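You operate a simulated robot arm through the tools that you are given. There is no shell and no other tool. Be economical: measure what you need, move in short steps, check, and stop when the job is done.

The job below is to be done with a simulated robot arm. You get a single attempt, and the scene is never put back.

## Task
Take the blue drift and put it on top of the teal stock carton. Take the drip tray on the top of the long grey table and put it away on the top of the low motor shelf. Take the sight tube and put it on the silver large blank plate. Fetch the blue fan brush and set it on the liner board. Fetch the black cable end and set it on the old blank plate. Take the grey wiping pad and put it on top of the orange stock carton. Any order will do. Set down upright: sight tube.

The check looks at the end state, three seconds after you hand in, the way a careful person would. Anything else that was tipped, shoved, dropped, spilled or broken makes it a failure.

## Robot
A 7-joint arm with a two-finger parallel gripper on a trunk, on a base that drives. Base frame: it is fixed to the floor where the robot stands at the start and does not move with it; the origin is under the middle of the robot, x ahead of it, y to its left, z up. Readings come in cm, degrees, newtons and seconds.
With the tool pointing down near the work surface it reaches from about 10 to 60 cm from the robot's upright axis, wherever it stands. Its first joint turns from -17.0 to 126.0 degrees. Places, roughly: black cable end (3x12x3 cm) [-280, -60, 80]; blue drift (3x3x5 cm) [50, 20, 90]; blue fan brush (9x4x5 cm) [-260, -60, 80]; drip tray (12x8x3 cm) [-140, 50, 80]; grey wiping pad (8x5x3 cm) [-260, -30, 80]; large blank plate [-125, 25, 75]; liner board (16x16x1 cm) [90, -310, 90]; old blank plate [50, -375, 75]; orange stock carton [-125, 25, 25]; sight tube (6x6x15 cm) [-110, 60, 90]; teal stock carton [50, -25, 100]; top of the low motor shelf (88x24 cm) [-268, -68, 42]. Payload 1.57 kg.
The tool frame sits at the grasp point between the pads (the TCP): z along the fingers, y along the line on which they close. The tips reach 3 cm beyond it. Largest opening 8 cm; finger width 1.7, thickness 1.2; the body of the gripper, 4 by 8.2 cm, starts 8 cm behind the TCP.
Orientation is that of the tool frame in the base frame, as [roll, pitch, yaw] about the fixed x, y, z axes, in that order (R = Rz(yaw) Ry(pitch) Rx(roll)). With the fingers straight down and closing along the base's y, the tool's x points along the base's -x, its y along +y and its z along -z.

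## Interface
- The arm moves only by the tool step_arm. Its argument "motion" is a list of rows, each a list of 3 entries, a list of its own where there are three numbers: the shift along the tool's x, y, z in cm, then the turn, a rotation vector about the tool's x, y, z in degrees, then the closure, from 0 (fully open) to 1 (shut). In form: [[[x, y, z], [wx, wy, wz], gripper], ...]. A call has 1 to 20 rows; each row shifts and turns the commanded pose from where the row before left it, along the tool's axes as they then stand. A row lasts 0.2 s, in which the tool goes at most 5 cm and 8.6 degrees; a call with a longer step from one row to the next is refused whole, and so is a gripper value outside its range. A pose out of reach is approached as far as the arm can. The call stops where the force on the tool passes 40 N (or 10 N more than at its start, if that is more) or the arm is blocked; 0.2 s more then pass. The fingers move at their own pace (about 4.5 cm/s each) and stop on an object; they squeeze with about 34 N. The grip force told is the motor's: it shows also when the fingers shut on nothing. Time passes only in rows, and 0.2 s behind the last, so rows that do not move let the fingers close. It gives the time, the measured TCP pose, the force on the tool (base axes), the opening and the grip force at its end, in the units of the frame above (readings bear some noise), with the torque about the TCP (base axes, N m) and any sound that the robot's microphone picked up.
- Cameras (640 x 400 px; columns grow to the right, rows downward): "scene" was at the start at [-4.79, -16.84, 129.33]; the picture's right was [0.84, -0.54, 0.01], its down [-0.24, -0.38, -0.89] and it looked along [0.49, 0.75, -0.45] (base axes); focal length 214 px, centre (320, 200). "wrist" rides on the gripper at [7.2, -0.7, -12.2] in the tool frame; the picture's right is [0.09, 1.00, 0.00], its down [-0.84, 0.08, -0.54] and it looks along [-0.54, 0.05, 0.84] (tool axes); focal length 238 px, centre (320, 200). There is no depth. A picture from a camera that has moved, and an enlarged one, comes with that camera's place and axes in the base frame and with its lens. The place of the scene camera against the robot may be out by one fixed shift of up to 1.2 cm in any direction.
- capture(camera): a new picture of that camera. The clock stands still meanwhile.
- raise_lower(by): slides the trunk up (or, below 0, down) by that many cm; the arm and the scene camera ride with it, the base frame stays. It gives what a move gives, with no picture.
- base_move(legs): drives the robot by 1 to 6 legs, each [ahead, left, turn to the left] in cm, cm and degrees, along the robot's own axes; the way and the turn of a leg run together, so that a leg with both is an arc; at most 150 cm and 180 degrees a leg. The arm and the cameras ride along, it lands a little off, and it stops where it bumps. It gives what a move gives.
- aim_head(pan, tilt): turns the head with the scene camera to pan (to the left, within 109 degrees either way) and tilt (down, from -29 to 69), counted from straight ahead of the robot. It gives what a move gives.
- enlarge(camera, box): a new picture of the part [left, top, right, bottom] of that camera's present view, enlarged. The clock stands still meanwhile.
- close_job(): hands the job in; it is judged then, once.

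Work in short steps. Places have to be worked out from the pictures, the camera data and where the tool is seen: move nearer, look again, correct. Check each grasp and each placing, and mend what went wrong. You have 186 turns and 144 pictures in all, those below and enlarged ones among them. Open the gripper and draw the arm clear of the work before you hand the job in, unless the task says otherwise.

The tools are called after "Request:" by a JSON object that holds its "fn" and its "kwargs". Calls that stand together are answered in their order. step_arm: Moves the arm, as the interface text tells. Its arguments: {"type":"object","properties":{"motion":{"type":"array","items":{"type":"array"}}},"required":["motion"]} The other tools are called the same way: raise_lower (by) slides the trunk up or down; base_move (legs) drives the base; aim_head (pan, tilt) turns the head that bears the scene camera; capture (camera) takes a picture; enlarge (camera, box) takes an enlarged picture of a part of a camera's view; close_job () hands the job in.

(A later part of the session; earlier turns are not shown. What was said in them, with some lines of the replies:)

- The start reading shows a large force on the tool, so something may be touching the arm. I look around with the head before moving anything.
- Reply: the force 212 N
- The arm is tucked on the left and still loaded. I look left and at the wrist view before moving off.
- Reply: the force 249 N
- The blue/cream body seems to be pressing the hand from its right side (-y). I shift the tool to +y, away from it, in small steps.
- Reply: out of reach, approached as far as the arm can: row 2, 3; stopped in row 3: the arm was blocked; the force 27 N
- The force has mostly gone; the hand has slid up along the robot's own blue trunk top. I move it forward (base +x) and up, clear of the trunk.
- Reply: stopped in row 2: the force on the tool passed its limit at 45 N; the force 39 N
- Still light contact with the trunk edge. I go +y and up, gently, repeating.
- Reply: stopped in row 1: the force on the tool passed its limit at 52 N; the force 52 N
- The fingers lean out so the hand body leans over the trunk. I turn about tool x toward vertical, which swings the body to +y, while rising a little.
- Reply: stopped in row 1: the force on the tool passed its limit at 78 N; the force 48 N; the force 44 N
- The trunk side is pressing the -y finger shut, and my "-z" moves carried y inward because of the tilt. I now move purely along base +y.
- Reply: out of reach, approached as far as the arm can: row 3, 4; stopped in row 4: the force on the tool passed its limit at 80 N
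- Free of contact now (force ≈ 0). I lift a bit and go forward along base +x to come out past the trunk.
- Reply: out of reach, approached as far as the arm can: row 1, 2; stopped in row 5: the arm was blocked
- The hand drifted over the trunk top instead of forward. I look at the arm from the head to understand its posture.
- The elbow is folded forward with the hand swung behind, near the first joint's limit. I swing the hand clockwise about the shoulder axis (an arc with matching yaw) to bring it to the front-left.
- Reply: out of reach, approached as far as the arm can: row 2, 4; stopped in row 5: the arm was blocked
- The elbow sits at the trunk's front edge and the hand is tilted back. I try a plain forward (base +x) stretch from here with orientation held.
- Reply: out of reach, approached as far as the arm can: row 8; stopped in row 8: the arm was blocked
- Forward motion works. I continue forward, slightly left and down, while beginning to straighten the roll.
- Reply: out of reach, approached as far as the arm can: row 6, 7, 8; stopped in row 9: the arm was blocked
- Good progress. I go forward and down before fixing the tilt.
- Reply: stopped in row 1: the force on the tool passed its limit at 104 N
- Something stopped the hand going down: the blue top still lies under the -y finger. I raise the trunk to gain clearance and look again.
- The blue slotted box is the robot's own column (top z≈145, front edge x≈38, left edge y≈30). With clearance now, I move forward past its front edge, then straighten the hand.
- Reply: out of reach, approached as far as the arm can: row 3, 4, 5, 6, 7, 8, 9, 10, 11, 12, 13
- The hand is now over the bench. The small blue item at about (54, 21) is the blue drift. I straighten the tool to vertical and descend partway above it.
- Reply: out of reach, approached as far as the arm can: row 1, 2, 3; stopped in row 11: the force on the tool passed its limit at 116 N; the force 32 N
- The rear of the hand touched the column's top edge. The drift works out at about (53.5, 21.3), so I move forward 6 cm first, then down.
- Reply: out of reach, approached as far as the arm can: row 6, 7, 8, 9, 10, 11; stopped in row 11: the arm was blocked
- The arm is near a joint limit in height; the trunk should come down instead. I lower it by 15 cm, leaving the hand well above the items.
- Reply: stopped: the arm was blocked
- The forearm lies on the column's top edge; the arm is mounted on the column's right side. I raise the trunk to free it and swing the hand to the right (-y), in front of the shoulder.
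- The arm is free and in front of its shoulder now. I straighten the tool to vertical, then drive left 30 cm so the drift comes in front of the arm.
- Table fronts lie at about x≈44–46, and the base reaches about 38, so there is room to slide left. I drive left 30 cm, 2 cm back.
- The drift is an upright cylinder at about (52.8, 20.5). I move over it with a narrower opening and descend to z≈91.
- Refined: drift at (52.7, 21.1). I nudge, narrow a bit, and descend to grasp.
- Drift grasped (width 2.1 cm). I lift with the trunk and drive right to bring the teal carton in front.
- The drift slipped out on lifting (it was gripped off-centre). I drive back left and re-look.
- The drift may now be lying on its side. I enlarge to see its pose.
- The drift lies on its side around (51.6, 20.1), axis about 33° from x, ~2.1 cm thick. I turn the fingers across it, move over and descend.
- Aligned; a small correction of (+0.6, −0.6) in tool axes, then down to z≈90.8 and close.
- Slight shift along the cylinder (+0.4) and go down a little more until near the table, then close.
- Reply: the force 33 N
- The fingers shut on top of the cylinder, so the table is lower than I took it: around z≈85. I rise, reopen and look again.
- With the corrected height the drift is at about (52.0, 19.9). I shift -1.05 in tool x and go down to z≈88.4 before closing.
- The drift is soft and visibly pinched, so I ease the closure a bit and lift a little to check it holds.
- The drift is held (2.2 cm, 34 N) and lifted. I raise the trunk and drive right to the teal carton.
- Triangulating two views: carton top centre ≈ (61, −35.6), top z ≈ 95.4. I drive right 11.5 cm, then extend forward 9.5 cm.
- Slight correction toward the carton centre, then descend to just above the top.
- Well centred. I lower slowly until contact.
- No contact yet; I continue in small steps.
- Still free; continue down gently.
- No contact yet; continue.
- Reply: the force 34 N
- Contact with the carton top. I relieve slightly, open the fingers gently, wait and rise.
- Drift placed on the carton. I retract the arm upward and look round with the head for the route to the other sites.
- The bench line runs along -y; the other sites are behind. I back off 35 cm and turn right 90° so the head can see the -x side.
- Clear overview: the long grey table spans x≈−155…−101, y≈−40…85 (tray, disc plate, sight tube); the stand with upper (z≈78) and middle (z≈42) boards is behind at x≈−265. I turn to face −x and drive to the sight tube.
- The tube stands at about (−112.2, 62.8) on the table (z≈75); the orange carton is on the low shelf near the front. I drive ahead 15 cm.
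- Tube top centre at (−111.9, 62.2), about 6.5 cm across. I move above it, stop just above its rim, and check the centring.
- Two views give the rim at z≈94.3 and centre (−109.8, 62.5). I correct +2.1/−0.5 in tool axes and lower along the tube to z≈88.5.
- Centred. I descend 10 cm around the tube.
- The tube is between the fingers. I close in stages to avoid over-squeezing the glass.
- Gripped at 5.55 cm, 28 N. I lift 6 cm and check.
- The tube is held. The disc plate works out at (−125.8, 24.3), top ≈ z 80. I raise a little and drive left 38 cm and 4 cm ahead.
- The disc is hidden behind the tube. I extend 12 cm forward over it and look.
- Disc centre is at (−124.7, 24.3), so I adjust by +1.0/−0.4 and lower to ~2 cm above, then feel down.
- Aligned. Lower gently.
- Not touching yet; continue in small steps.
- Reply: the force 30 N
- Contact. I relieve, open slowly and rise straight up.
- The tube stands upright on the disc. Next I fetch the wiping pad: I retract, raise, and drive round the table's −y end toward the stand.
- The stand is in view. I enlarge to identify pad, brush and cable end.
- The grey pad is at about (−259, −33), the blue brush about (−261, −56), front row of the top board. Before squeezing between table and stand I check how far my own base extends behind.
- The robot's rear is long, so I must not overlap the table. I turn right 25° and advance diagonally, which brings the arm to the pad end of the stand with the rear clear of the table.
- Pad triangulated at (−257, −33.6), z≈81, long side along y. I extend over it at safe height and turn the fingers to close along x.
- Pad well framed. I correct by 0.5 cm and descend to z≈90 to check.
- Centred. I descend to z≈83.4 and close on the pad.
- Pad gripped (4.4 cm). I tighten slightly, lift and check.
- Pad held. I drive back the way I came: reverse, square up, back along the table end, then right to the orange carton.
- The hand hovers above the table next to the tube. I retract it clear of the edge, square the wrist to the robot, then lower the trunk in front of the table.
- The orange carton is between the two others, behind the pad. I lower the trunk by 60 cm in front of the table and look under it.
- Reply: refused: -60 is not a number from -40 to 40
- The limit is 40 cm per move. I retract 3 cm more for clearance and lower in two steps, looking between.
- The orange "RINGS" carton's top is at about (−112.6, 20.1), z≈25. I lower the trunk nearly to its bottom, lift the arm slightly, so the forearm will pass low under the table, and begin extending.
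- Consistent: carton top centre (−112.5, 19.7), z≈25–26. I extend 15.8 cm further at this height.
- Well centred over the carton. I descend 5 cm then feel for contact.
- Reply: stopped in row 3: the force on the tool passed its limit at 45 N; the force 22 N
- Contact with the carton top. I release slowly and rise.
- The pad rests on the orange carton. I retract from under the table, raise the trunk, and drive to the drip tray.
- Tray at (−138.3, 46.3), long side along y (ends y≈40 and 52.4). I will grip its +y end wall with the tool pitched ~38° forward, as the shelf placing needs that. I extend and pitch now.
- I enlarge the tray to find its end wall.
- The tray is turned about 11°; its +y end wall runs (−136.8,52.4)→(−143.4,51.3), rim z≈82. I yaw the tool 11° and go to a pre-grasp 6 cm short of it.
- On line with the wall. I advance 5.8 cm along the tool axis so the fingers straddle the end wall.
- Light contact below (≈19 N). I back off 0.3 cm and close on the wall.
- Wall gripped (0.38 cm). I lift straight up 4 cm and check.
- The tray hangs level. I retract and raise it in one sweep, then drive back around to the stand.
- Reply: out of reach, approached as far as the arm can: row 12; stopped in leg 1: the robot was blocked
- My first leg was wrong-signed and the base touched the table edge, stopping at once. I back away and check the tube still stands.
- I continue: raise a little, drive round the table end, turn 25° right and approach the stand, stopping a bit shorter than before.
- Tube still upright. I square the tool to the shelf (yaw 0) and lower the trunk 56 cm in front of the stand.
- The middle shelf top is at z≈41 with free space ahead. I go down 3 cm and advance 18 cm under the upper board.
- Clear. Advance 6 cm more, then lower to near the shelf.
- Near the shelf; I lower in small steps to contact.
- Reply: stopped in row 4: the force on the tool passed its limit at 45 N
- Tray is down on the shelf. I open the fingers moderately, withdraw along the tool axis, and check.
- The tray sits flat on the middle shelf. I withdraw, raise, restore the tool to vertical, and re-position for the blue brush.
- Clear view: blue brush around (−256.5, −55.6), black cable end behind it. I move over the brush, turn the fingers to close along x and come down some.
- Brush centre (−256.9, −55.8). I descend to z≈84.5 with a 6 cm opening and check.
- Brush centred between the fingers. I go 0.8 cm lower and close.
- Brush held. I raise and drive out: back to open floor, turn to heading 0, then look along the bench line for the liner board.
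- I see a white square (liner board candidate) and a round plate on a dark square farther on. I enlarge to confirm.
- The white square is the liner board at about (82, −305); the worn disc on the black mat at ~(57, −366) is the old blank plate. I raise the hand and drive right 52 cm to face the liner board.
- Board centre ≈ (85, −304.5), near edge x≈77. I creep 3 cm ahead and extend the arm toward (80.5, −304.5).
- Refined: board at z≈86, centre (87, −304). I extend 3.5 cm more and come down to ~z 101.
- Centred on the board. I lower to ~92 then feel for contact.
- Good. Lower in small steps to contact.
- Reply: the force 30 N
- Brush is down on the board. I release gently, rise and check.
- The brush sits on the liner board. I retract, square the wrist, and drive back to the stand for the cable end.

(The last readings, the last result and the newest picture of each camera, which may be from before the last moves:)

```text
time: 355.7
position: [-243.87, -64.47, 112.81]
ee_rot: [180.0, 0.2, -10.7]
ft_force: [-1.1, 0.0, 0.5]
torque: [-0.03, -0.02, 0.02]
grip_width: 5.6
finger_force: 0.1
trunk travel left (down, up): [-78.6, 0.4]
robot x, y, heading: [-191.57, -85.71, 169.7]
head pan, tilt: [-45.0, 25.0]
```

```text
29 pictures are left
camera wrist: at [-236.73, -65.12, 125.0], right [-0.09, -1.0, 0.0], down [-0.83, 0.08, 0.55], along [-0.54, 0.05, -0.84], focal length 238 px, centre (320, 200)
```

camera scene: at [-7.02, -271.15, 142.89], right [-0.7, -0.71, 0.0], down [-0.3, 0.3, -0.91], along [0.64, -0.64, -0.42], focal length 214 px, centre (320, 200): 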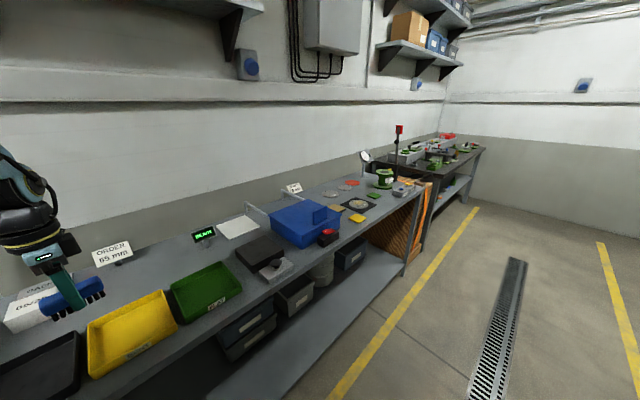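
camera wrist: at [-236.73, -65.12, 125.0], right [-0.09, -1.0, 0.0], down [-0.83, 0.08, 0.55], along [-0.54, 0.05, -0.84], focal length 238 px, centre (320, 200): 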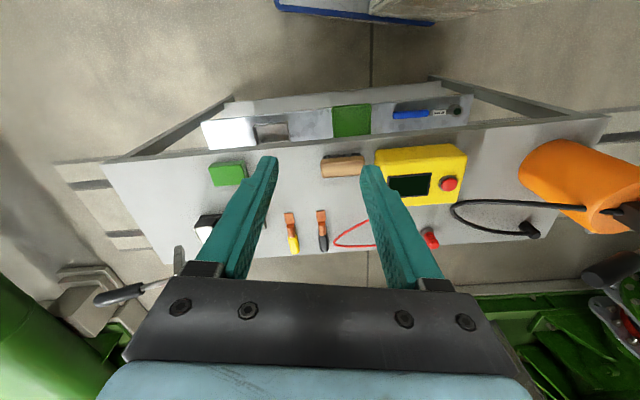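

The black cable end is at about (−274, −62.3), lying along x. I drive 13 cm closer, align yaw to 0 and extend over it.

Request:
{"fn": "base_move", "kwargs": {"legs": [[13, 0, 0]]}}

Request:
{"fn": "step_arm", "kwargs": {"motion": [[[0, 0, 0], [0, 0, -5.2], 0.4], [[0, 0, 0], [0, 0, -5.3], 0.4], [[-2.9, 0.1, 0], [0, 0, 0], 0.4], [[-2.9, 0.1, 0], [0, 0, 0], 0.4], [[-2.9, 0.1, 0], [0, 0, 0], 0.4], [[-2.9, 0.0, 0], [0, 0, 0], 0.4], [[-2.9, 0.0, 0], [0, 0, 0], 0.4], [[-2.4, 0.0, 0], [0, 0, 0], 0.4], [[0, 0, 3], [0, 0, 0], 0.4], [[0, 0, 3], [0, 0, 0], 0.4], [[0, 0, 3], [0, 0, 0], 0.4], [[0, 0, 3], [0, 0, 0], 0.4], [[0, 0, 0], [0, 0, 0], 0.4]]}}

Request:
{"fn": "capture", "kwargs": {"camera": "wrist"}}

```text
time: 357.0
position: [-256.91, -62.19, 112.74]
ee_rot: [-180.0, 0.2, -10.7]
ft_force: [-0.7, 0.3, 0.2]
torque: [-0.02, 0.04, -0.02]
grip_width: 5.6
finger_force: 0.1
trunk travel left (down, up): [-78.6, 0.4]
robot x, y, heading: [-204.5, -83.68, 169.7]
head pan, tilt: [-45.0, 25.0]
```

```text
time: 359.8
position: [-273.8, -62.43, 100.77]
ee_rot: [-180.0, 0.3, -0.2]
ft_force: [0.4, -0.1, -0.2]
torque: [0.01, 0.0, -0.03]
grip_width: 4.79
finger_force: 0.0
trunk travel left (down, up): [-78.6, 0.4]
robot x, y, heading: [-204.89, -83.68, 169.4]
head pan, tilt: [-45.0, 25.0]
```

```text
28 pictures are left
camera wrist: at [-266.45, -61.79, 112.99], right [0.09, -1.0, 0.0], down [-0.84, -0.08, 0.54], along [-0.54, -0.05, -0.84], focal length 238 px, centre (320, 200)
```

wrist: 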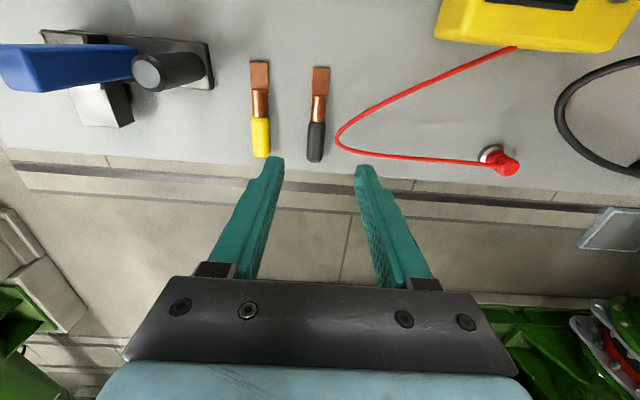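

The junction of copper and black sleeve is at (−274.6, −62.25). I descend with a 4 cm opening to z≈84.

Request:
{"fn": "step_arm", "kwargs": {"motion": [[[-0.9, -0.15, 3], [0, 0, 0], 0.5], [[0, 0, 3], [0, 0, 0], 0.5], [[0, 0, 3], [0, 0, 0], 0.5], [[0, 0, 3], [0, 0, 0], 0.5], [[0, 0, 3], [0, 0, 0], 0.5], [[0, 0, 1.5], [0, 0, 0], 0.5], [[0, 0, 0], [0, 0, 0], 0.5]]}}

Request:
{"fn": "capture", "kwargs": {"camera": "wrist"}}

```text
time: 361.4
position: [-274.78, -62.16, 84.44]
ee_rot: [-179.9, 0.1, -0.2]
ft_force: [-0.8, 0.3, -0.3]
torque: [-0.03, 0.03, 0.02]
grip_width: 3.99
finger_force: 0.1
trunk travel left (down, up): [-78.6, 0.4]
robot x, y, heading: [-204.88, -83.26, 169.5]
head pan, tilt: [-45.0, 25.0]
```

```text
27 pictures are left
camera wrist: at [-267.52, -61.46, 96.57], right [0.09, -1.0, 0.0], down [-0.83, -0.08, 0.55], along [-0.54, -0.05, -0.84], focal length 238 px, centre (320, 200)
```

wrist: 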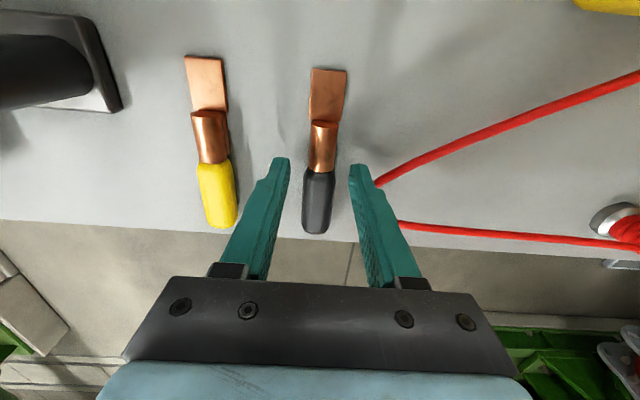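

The fingers straddle the sleeve and clear the red lead. I lower ~1.2 cm and close.

Request:
{"fn": "step_arm", "kwargs": {"motion": [[[0, 0, 0.6], [0, 0, 0], 0.5], [[0, 0, 0.4], [0, 0, 0], 0.5], [[0, 0, 0.2], [0, 0, 0], 0.5], [[0, 0, 0], [0, 0, 0], 0.6], [[0, 0, 0], [0, 0, 0], 0.7], [[0, 0, 0], [0, 0, 0], 0.8], [[0, 0, 0], [0, 0, 0], 0.85], [[0, 0, 0], [0, 0, 0], 0.85]]}}

Request:
{"fn": "capture", "kwargs": {"camera": "wrist"}}

```text
time: 363.2
position: [-274.82, -62.23, 83.13]
ee_rot: [-179.9, 0.2, -0.2]
ft_force: [-0.9, 0.0, -0.5]
torque: [-0.03, 0.01, -0.01]
grip_width: 2.28
finger_force: 33.8
trunk travel left (down, up): [-78.6, 0.4]
robot x, y, heading: [-204.81, -83.55, 169.9]
head pan, tilt: [-45.0, 25.0]
```

```text
26 pictures are left
camera wrist: at [-267.54, -61.49, 95.37], right [0.09, -1.0, 0.0], down [-0.84, -0.08, 0.54], along [-0.54, -0.05, -0.84], focal length 238 px, centre (320, 200)
```

wrist: 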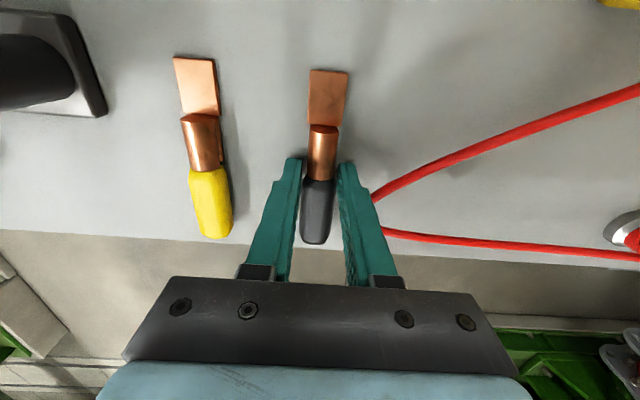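

Gripped (2.3 cm). Lift and check.

Request:
{"fn": "step_arm", "kwargs": {"motion": [[[0, 0, -0.5], [0, 0, 0], 0.87], [[0, 0, -1], [0, 0, 0], 0.87], [[0, 0, -2], [0, 0, 0], 0.87], [[0, 0, -3], [0, 0, 0], 0.87], [[0, 0, -3], [0, 0, 0], 0.87], [[0, 0, 0], [0, 0, 0], 0.87]]}}

Request:
{"fn": "capture", "kwargs": {"camera": "wrist"}}

```text
time: 364.6
position: [-274.65, -62.16, 92.74]
ee_rot: [-179.9, 0.2, -0.2]
ft_force: [-0.9, -0.9, -0.5]
torque: [0.01, 0.01, 0.03]
grip_width: 2.32
finger_force: 33.8
trunk travel left (down, up): [-78.6, 0.4]
robot x, y, heading: [-204.96, -83.37, 169.8]
head pan, tilt: [-45.0, 25.0]
```

```text
25 pictures are left
camera wrist: at [-267.41, -61.42, 104.93], right [0.09, -1.0, 0.0], down [-0.84, -0.08, 0.54], along [-0.54, -0.05, -0.84], focal length 238 px, centre (320, 200)
```

wrist: 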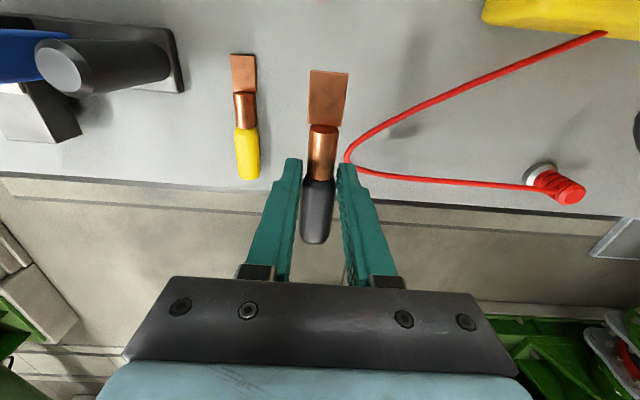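

Held level. I raise and retract, then drive to the bench with the old blank plate.

Request:
{"fn": "step_arm", "kwargs": {"motion": [[[0, 0, -3], [0, 0, 0], 0.87], [[0, 0, -3], [0, 0, 0], 0.87], [[0, 0, -3], [0, 0, 0], 0.87], [[0, 0, -3], [0, 0, 0], 0.87], [[0, 0, -3], [0, 0, 0], 0.87], [[0, 0, -3], [0, 0, 0], 0.87], [[0, 0, -3], [0, 0, 0], 0.87], [[3, 0, -2], [0, 0, 0], 0.87], [[3, 0, 0], [0, 0, 0], 0.87], [[3, 0, 0], [0, 0, 0], 0.87], [[3, 0, 0], [0, 0, 0], 0.87], [[3, 0, 0], [0, 0, 0], 0.87], [[3, 0, 0], [0, 0, 0], 0.87], [[0, 0, 0], [0, 0, 0], 0.87]]}}

Request:
{"fn": "base_move", "kwargs": {"legs": [[-141, 22, 0], [0, 0, -170], [65, 0, 0], [0, -150, 0], [0, -70, 0]]}}

Request:
{"fn": "capture", "kwargs": {"camera": "wrist"}}

```text
time: 367.6
position: [-256.52, -62.11, 115.36]
ee_rot: [-179.9, 0.2, -0.2]
ft_force: [0.1, -0.1, -1.2]
torque: [0.0, -0.06, 0.01]
grip_width: 2.28
finger_force: 34.0
trunk travel left (down, up): [-78.6, 0.4]
robot x, y, heading: [-204.36, -83.29, 169.6]
head pan, tilt: [-45.0, 25.0]
```

```text
time: 395.3
position: [53.76, -362.41, 115.35]
ee_rot: [-179.8, 0.2, -169.0]
ft_force: [-0.2, 0.7, -1.1]
torque: [0.01, 0.04, 0.04]
grip_width: 2.29
finger_force: 34.0
trunk travel left (down, up): [-78.6, 0.4]
robot x, y, heading: [-1.25, -351.32, 1.0]
head pan, tilt: [-45.0, 25.0]
```

```text
24 pictures are left
camera wrist: at [46.85, -364.37, 127.54], right [-0.28, 0.96, 0.0], down [0.8, 0.24, 0.55], along [0.52, 0.15, -0.84], focal length 238 px, centre (320, 200)
```

wrist: 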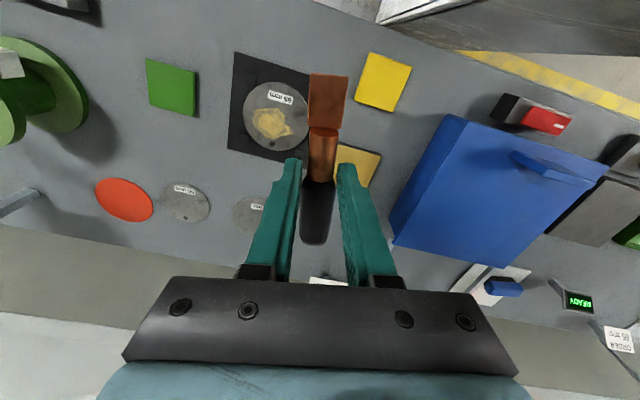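

The stained disc on the black mat at ≈(58.4, −368.9) matches the old blank plate. I drive right 6.5 cm and shift the arm forward over it, descending to ~z 101.

Request:
{"fn": "base_move", "kwargs": {"legs": [[0, -6.5, -1]]}}

Request:
{"fn": "step_arm", "kwargs": {"motion": [[[-2.3, 0.4, 0], [0, 0, 0], 0.87], [[-2.2, 0.4, 0], [0, 0, 0], 0.87], [[0, 0, 3], [0, 0, 0], 0.87], [[0, 0, 3], [0, 0, 0], 0.87], [[0, 0, 3], [0, 0, 0], 0.87], [[0, 0, 3], [0, 0, 0], 0.87], [[0, 0, 2], [0, 0, 0], 0.87], [[0, 0, 0], [0, 0, 0], 0.87]]}}

Request:
{"fn": "capture", "kwargs": {"camera": "wrist"}}

```text
time: 396.3
position: [53.66, -370.09, 115.28]
ee_rot: [-179.9, 0.3, -170.1]
ft_force: [-0.3, -0.5, -1.5]
torque: [-0.04, 0.0, 0.01]
grip_width: 2.29
finger_force: 33.7
trunk travel left (down, up): [-78.6, 0.4]
robot x, y, heading: [-1.18, -358.08, -0.1]
head pan, tilt: [-45.0, 25.0]
```

```text
time: 398.1
position: [57.98, -368.3, 101.38]
ee_rot: [-179.8, 0.2, -170.1]
ft_force: [0.5, 0.3, -0.9]
torque: [-0.03, 0.04, -0.02]
grip_width: 2.29
finger_force: 33.6
trunk travel left (down, up): [-78.6, 0.4]
robot x, y, heading: [-1.1, -358.05, -0.4]
head pan, tilt: [-45.0, 25.0]
```

```text
23 pictures are left
camera wrist: at [51.0, -370.13, 113.56], right [-0.26, 0.96, 0.0], down [0.81, 0.22, 0.54], along [0.53, 0.14, -0.84], focal length 238 px, centre (320, 200)
```

wrist: 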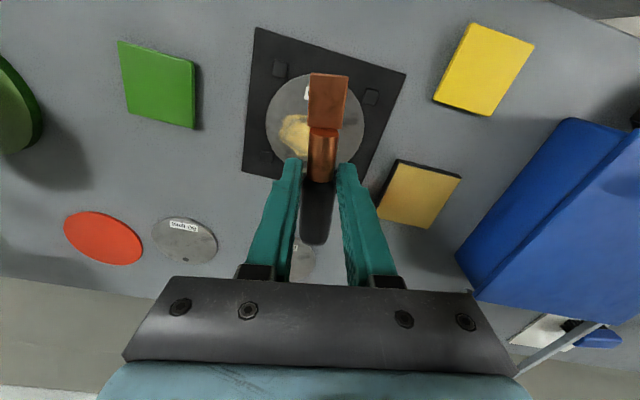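

Plate centre (58.0, −368.9). I correct 0.5 cm and lower to ~93, then feel down.

Request:
{"fn": "step_arm", "kwargs": {"motion": [[[0.1, -0.5, 3], [0, 0, 0], 0.87], [[0, 0, 3], [0, 0, 0], 0.87], [[0, 0, 2], [0, 0, 0], 0.87], [[0, 0, 0], [0, 0, 0], 0.87]]}}

Request:
{"fn": "capture", "kwargs": {"camera": "wrist"}}

```text
time: 399.1
position: [58.01, -369.07, 93.35]
ee_rot: [-179.9, 0.1, -170.1]
ft_force: [-0.2, 1.1, -0.7]
torque: [0.0, 0.04, -0.02]
grip_width: 2.31
finger_force: 33.3
trunk travel left (down, up): [-78.6, 0.4]
robot x, y, heading: [-1.24, -358.34, -0.5]
head pan, tilt: [-45.0, 25.0]
```

```text
22 pictures are left
camera wrist: at [51.06, -370.82, 105.6], right [-0.26, 0.97, 0.0], down [0.81, 0.22, 0.55], along [0.53, 0.14, -0.84], focal length 238 px, centre (320, 200)
```

wrist: 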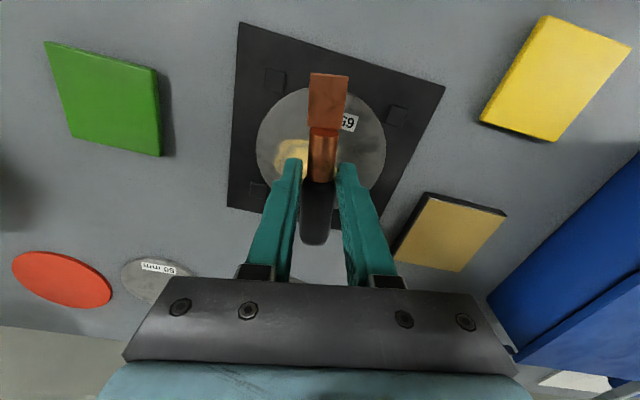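

Request:
{"fn": "step_arm", "kwargs": {"motion": [[[0, 0, 0.4], [0, 0, 0], 0.87], [[0, 0, 0.4], [0, 0, 0], 0.87], [[0, 0, 0.4], [0, 0, 0], 0.87], [[0, 0, 0.3], [0, 0, 0], 0.87], [[0, 0, 0.3], [0, 0, 0], 0.87], [[0, 0, 0.25], [0, 0, 0], 0.87], [[0, 0, 0.25], [0, 0, 0], 0.87], [[0, 0, 0], [0, 0, 0], 0.87]]}}

```text
time: 400.9
position: [58.02, -368.93, 91.15]
ee_rot: [-180.0, 0.2, -170.1]
ft_force: [-1.4, 0.1, -0.5]
torque: [-0.03, 0.01, -0.02]
grip_width: 2.28
finger_force: 33.8
trunk travel left (down, up): [-78.6, 0.4]
robot x, y, heading: [-1.1, -358.46, -0.3]
head pan, tilt: [-45.0, 25.0]
```

Request:
{"fn": "step_arm", "kwargs": {"motion": [[[0, 0, 0.25], [0, 0, 0], 0.87], [[0, 0, 0.25], [0, 0, 0], 0.87], [[0, 0, 0.25], [0, 0, 0], 0.87], [[0, 0, 0.25], [0, 0, 0], 0.87], [[0, 0, 0.25], [0, 0, 0], 0.87], [[0, 0, 0.25], [0, 0, 0], 0.87], [[0, 0, 0.25], [0, 0, 0], 0.87], [[0, 0, 0.25], [0, 0, 0], 0.87], [[0, 0, 0], [0, 0, 0], 0.87]]}}

Request:
{"fn": "capture", "kwargs": {"camera": "wrist"}}

```text
time: 402.9
position: [58.06, -368.91, 89.1]
ee_rot: [-179.9, 0.3, -170.2]
ft_force: [-3.2, -0.8, 19.5]
torque: [0.13, -0.28, 0.02]
grip_width: 2.3
finger_force: 34.4
trunk travel left (down, up): [-78.6, 0.4]
robot x, y, heading: [-1.08, -357.89, -0.0]
head pan, tilt: [-45.0, 25.0]
```

```text
21 pictures are left
camera wrist: at [51.01, -370.82, 101.25], right [-0.26, 0.97, 0.0], down [0.81, 0.22, 0.55], along [0.53, 0.14, -0.84], focal length 238 px, centre (320, 200)
```

wrist: 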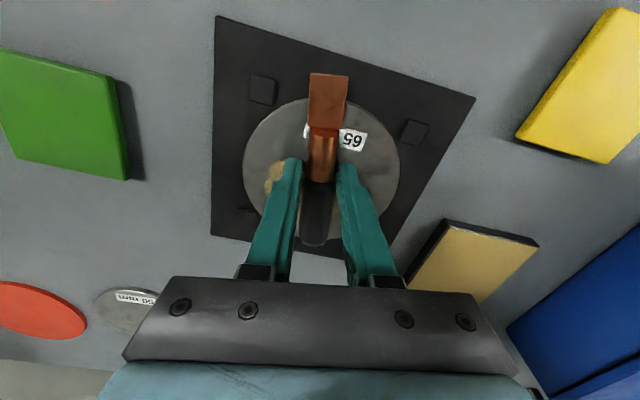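

Contact; the cable end lies across the plate's middle. I release slowly, rise and check.

Request:
{"fn": "step_arm", "kwargs": {"motion": [[[-0.3, 0, -0.3], [0, 0, 0], 0.87], [[0, 0, 0.2], [0, 0, 0], 0.87], [[0, 0, 0], [0, 0, 0], 0.75], [[0, 0, 0], [0, 0, 0], 0.66], [[0, 0, 0], [0, 0, 0], 0.55], [[0, 0, 0], [0, 0, 0], 0.5], [[0, 0, 0], [0, 0, 0], 0.5], [[0, 0, -1], [0, 0, 0], 0.5], [[0, 0, -2], [0, 0, 0], 0.5], [[0, 0, -3], [0, 0, 0], 0.5], [[0, 0, -3], [0, 0, 0], 0.5], [[0, 0, -3], [0, 0, 0], 0.5], [[0, 0, -3], [0, 0, 0], 0.5], [[0, 0, -3], [0, 0, 0], 0.5], [[0, 0, 0], [0, 0, 0], 0.5]]}}

Request:
{"fn": "capture", "kwargs": {"camera": "wrist"}}

```text
time: 406.1
position: [58.26, -368.66, 107.26]
ee_rot: [-180.0, 0.3, -170.1]
ft_force: [0.6, 0.6, 0.3]
torque: [-0.02, 0.0, 0.01]
grip_width: 4.0
finger_force: 0.2
trunk travel left (down, up): [-78.6, 0.4]
robot x, y, heading: [-0.73, -358.16, -0.0]
head pan, tilt: [-45.0, 25.0]
```

```text
20 pictures are left
camera wrist: at [51.35, -370.58, 119.45], right [-0.26, 0.96, 0.0], down [0.81, 0.22, 0.55], along [0.53, 0.14, -0.84], focal length 238 px, centre (320, 200)
```

wrist: 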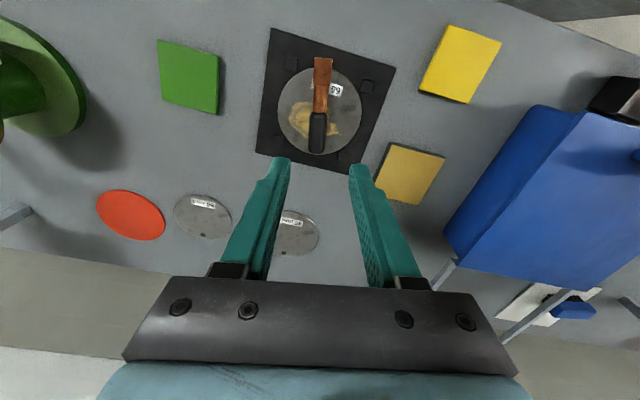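

Cable end lies on the plate. I enlarge to verify the plates' labels and the brush from here.

Request:
{"fn": "enlarge", "kwargs": {"camera": "wrist", "box": [160, 40, 400, 260]}}

Request:
{"fn": "aim_head", "kwargs": {"pan": 15, "tilt": 30}}

Request:
{"fn": "capture", "kwargs": {"camera": "scene"}}

```text
1.82 times, centred on (280, 150) of wrist
camera zoom: at [51.35, -370.58, 119.45], right [-0.26, 0.96, 0.0], down [0.81, 0.22, 0.55], along [0.53, 0.14, -0.84], focal length 433 px, centre (393, 291)
```

zoom: 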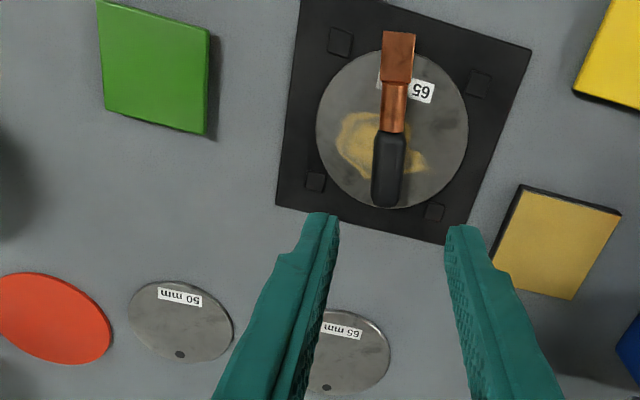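

```text
time: 407.4
position: [58.33, -368.69, 107.14]
ee_rot: [-179.9, 0.3, -170.1]
ft_force: [-0.2, 0.6, 0.0]
torque: [-0.01, 0.02, 0.0]
grip_width: 4.0
finger_force: 0.0
trunk travel left (down, up): [-78.6, 0.4]
robot x, y, heading: [-1.3, -358.24, 0.0]
head pan, tilt: [15.0, 30.0]
```

```text
18 pictures are left
camera scene: at [-0.36, -379.58, 142.09], right [0.25, -0.97, 0.0], down [-0.48, -0.13, -0.87], along [0.84, 0.22, -0.5], focal length 214 px, centre (320, 200)
```

scene: 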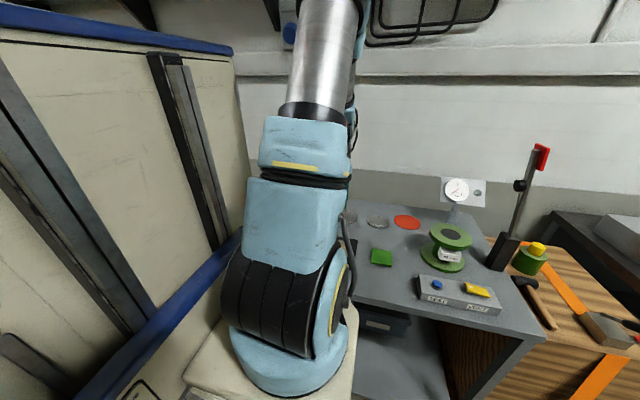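

All six are placed; the stained disc is clearly the old plate. I draw the arm clear and open the gripper, then back off from the bench.

Request:
{"fn": "step_arm", "kwargs": {"motion": [[[0, 0, -3], [0, 0, 0], 0.2], [[0, 0, -3], [0, 0, 0], 0.1], [[2, 0, -2], [0, 0, 0], 0], [[2, 0, 0], [0, 0, 0], 0], [[2, 0, 0], [0, 0, 0], 0], [[0, 0, 0], [0, 0, 0], 0]]}}

Request:
{"fn": "base_move", "kwargs": {"legs": [[-10, 0, 0], [0, 100, 0]]}}

Request:
{"fn": "aim_head", "kwargs": {"pan": -45, "tilt": 28}}

Request:
{"fn": "capture", "kwargs": {"camera": "scene"}}

```text
time: 408.8
position: [52.17, -369.91, 115.21]
ee_rot: [-179.9, 0.1, -170.2]
ft_force: [0.5, -0.7, 0.1]
torque: [0.01, -0.01, 0.0]
grip_width: 8.0
finger_force: 0.1
trunk travel left (down, up): [-78.6, 0.4]
robot x, y, heading: [-1.2, -358.03, -0.2]
head pan, tilt: [15.0, 30.0]
```

```text
time: 414.8
position: [42.78, -268.94, 115.11]
ee_rot: [-179.9, 0.2, -170.0]
ft_force: [0.0, 0.1, 0.5]
torque: [0.02, -0.01, 0.01]
grip_width: 8.03
finger_force: 0.1
trunk travel left (down, up): [-78.6, 0.4]
robot x, y, heading: [-10.69, -257.05, -0.2]
head pan, tilt: [15.0, 30.0]
```

```text
time: 416.1
position: [42.73, -268.89, 115.17]
ee_rot: [-179.9, 0.2, -170.0]
ft_force: [-0.2, 0.0, -0.4]
torque: [0.05, -0.03, 0.01]
grip_width: 8.01
finger_force: 0.1
trunk travel left (down, up): [-78.6, 0.4]
robot x, y, heading: [-10.76, -256.97, -0.4]
head pan, tilt: [-45.0, 28.0]
```

```text
17 pictures are left
camera scene: at [-12.13, -287.41, 142.41], right [-0.71, -0.71, 0.0], down [-0.33, 0.33, -0.88], along [0.62, -0.63, -0.47], focal length 214 px, centre (320, 200)
```

scene: 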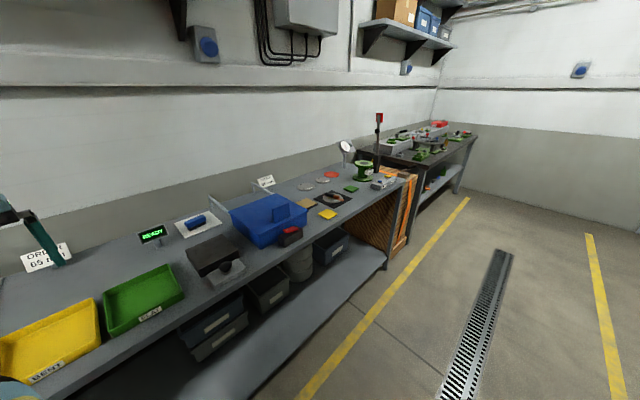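

Brush and cable end are in place. One last check of the drift on the teal carton: I drive back up the aisle and look.

Request:
{"fn": "base_move", "kwargs": {"legs": [[-20, 0, 0], [0, 150, 0]]}}

Request:
{"fn": "aim_head", "kwargs": {"pan": 0, "tilt": 25}}

Request:
{"fn": "capture", "kwargs": {"camera": "scene"}}

```text
time: 424.6
position: [23.13, -120.66, 115.12]
ee_rot: [-179.9, 0.3, -170.0]
ft_force: [0.9, -0.6, -0.2]
torque: [0.0, -0.02, -0.02]
grip_width: 8.03
finger_force: 0.0
trunk travel left (down, up): [-78.6, 0.4]
robot x, y, heading: [-30.51, -109.18, -0.0]
head pan, tilt: [-45.0, 28.0]
```

```text
time: 425.7
position: [23.1, -120.67, 115.05]
ee_rot: [-179.9, 0.2, -170.0]
ft_force: [-0.3, -0.6, 0.2]
torque: [-0.03, -0.05, 0.0]
grip_width: 8.01
finger_force: 0.0
trunk travel left (down, up): [-78.6, 0.4]
robot x, y, heading: [-30.22, -108.99, -0.2]
head pan, tilt: [0.0, 25.0]
```

```text
16 pictures are left
camera scene: at [-29.01, -132.79, 142.89], right [0.0, -1.0, 0.0], down [-0.42, 0.0, -0.91], along [0.91, 0.0, -0.42], focal length 214 px, centre (320, 200)
```

scene: 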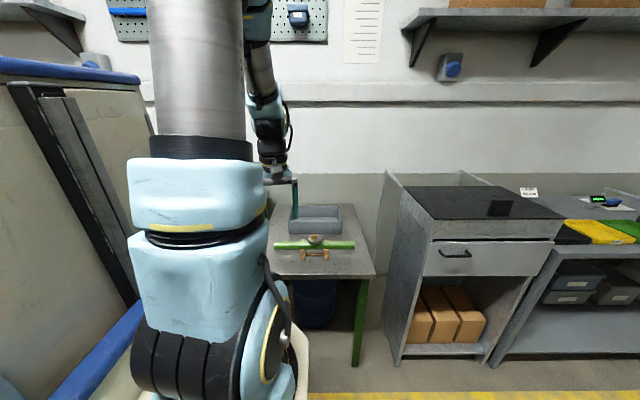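

The carton is further left; I drive left 80 cm more and look.

Request:
{"fn": "base_move", "kwargs": {"legs": [[0, 90, 0]]}}

Request:
{"fn": "capture", "kwargs": {"camera": "scene"}}

Request:
{"fn": "capture", "kwargs": {"camera": "wrist"}}

```text
time: 430.4
position: [23.35, -31.98, 115.08]
ee_rot: [-179.9, 0.1, -170.0]
ft_force: [-0.3, -0.3, 0.2]
torque: [0.0, -0.02, 0.0]
grip_width: 8.0
finger_force: 0.1
trunk travel left (down, up): [-78.6, 0.4]
robot x, y, heading: [-30.12, -20.29, -0.4]
head pan, tilt: [0.0, 25.0]
```

```text
15 pictures are left
camera scene: at [-28.78, -43.89, 142.89], right [0.0, -1.0, 0.0], down [-0.42, 0.0, -0.91], along [0.91, 0.0, -0.42], focal length 214 px, centre (320, 200)
```

scene: 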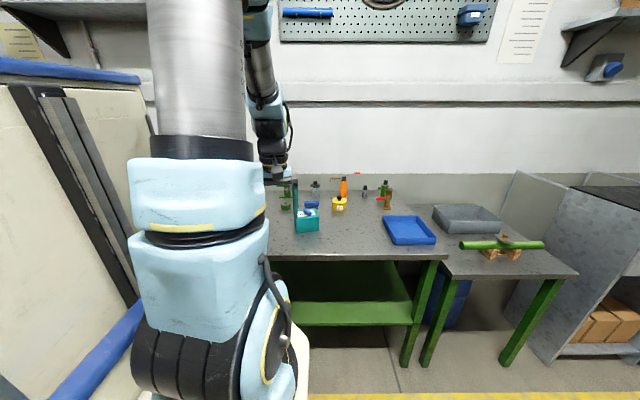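

```text
14 pictures are left
camera wrist: at [16.31, -33.7, 127.33], right [-0.26, 0.96, 0.0], down [0.81, 0.22, 0.54], along [0.53, 0.14, -0.84], focal length 238 px, centre (320, 200)
```

wrist: 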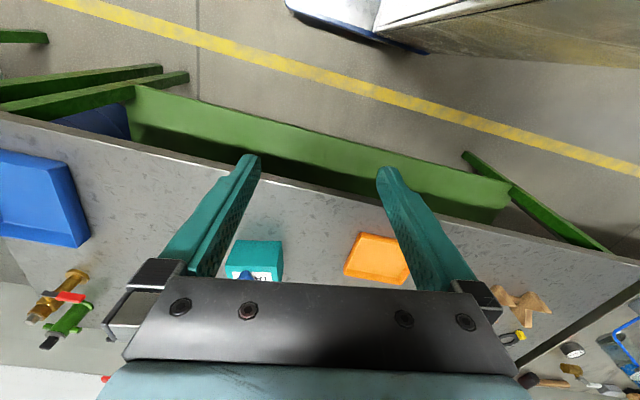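

The drift is still on the teal carton (blue on its top), everything else is in order and the arm is clear with the gripper open. I hand in.

Request:
{"fn": "close_job", "kwargs": {}}

```text
The job is handed in.
```

I put all six items where you asked and handed the job in, but not everything went cleanly.

- **Blue drift:** on the teal carton, lying on its side. My first grip slipped and it tipped over on the bench, so I picked it up lying and set it down that way. It was still there at my last look.
- **Drip tray:** flat on the middle board of the motor stand (top about 41 cm high). I took that board to be the low motor shelf.
- **Sight tube:** upright on the silver large blank plate. While carrying the drip tray I drove the base into that table's edge by mistake. It stopped at once, and the tube was still standing when I looked afterwards.
- **Blue fan brush:** on the white liner board.
- **Black cable end:** across the stained disc on the black mat, which I took to be the old blank plate. It overhangs the disc edge slightly.
- **Grey wiping pad:** on the orange carton under the long table.

At the very start the hand was jammed against the robot's own column, and it took several pushes to free it. I saw nothing else moved or knocked over in the pictures I took, but I did not look at the pad or tray again after setting them down. The gripper is open and the arm is clear of the work.
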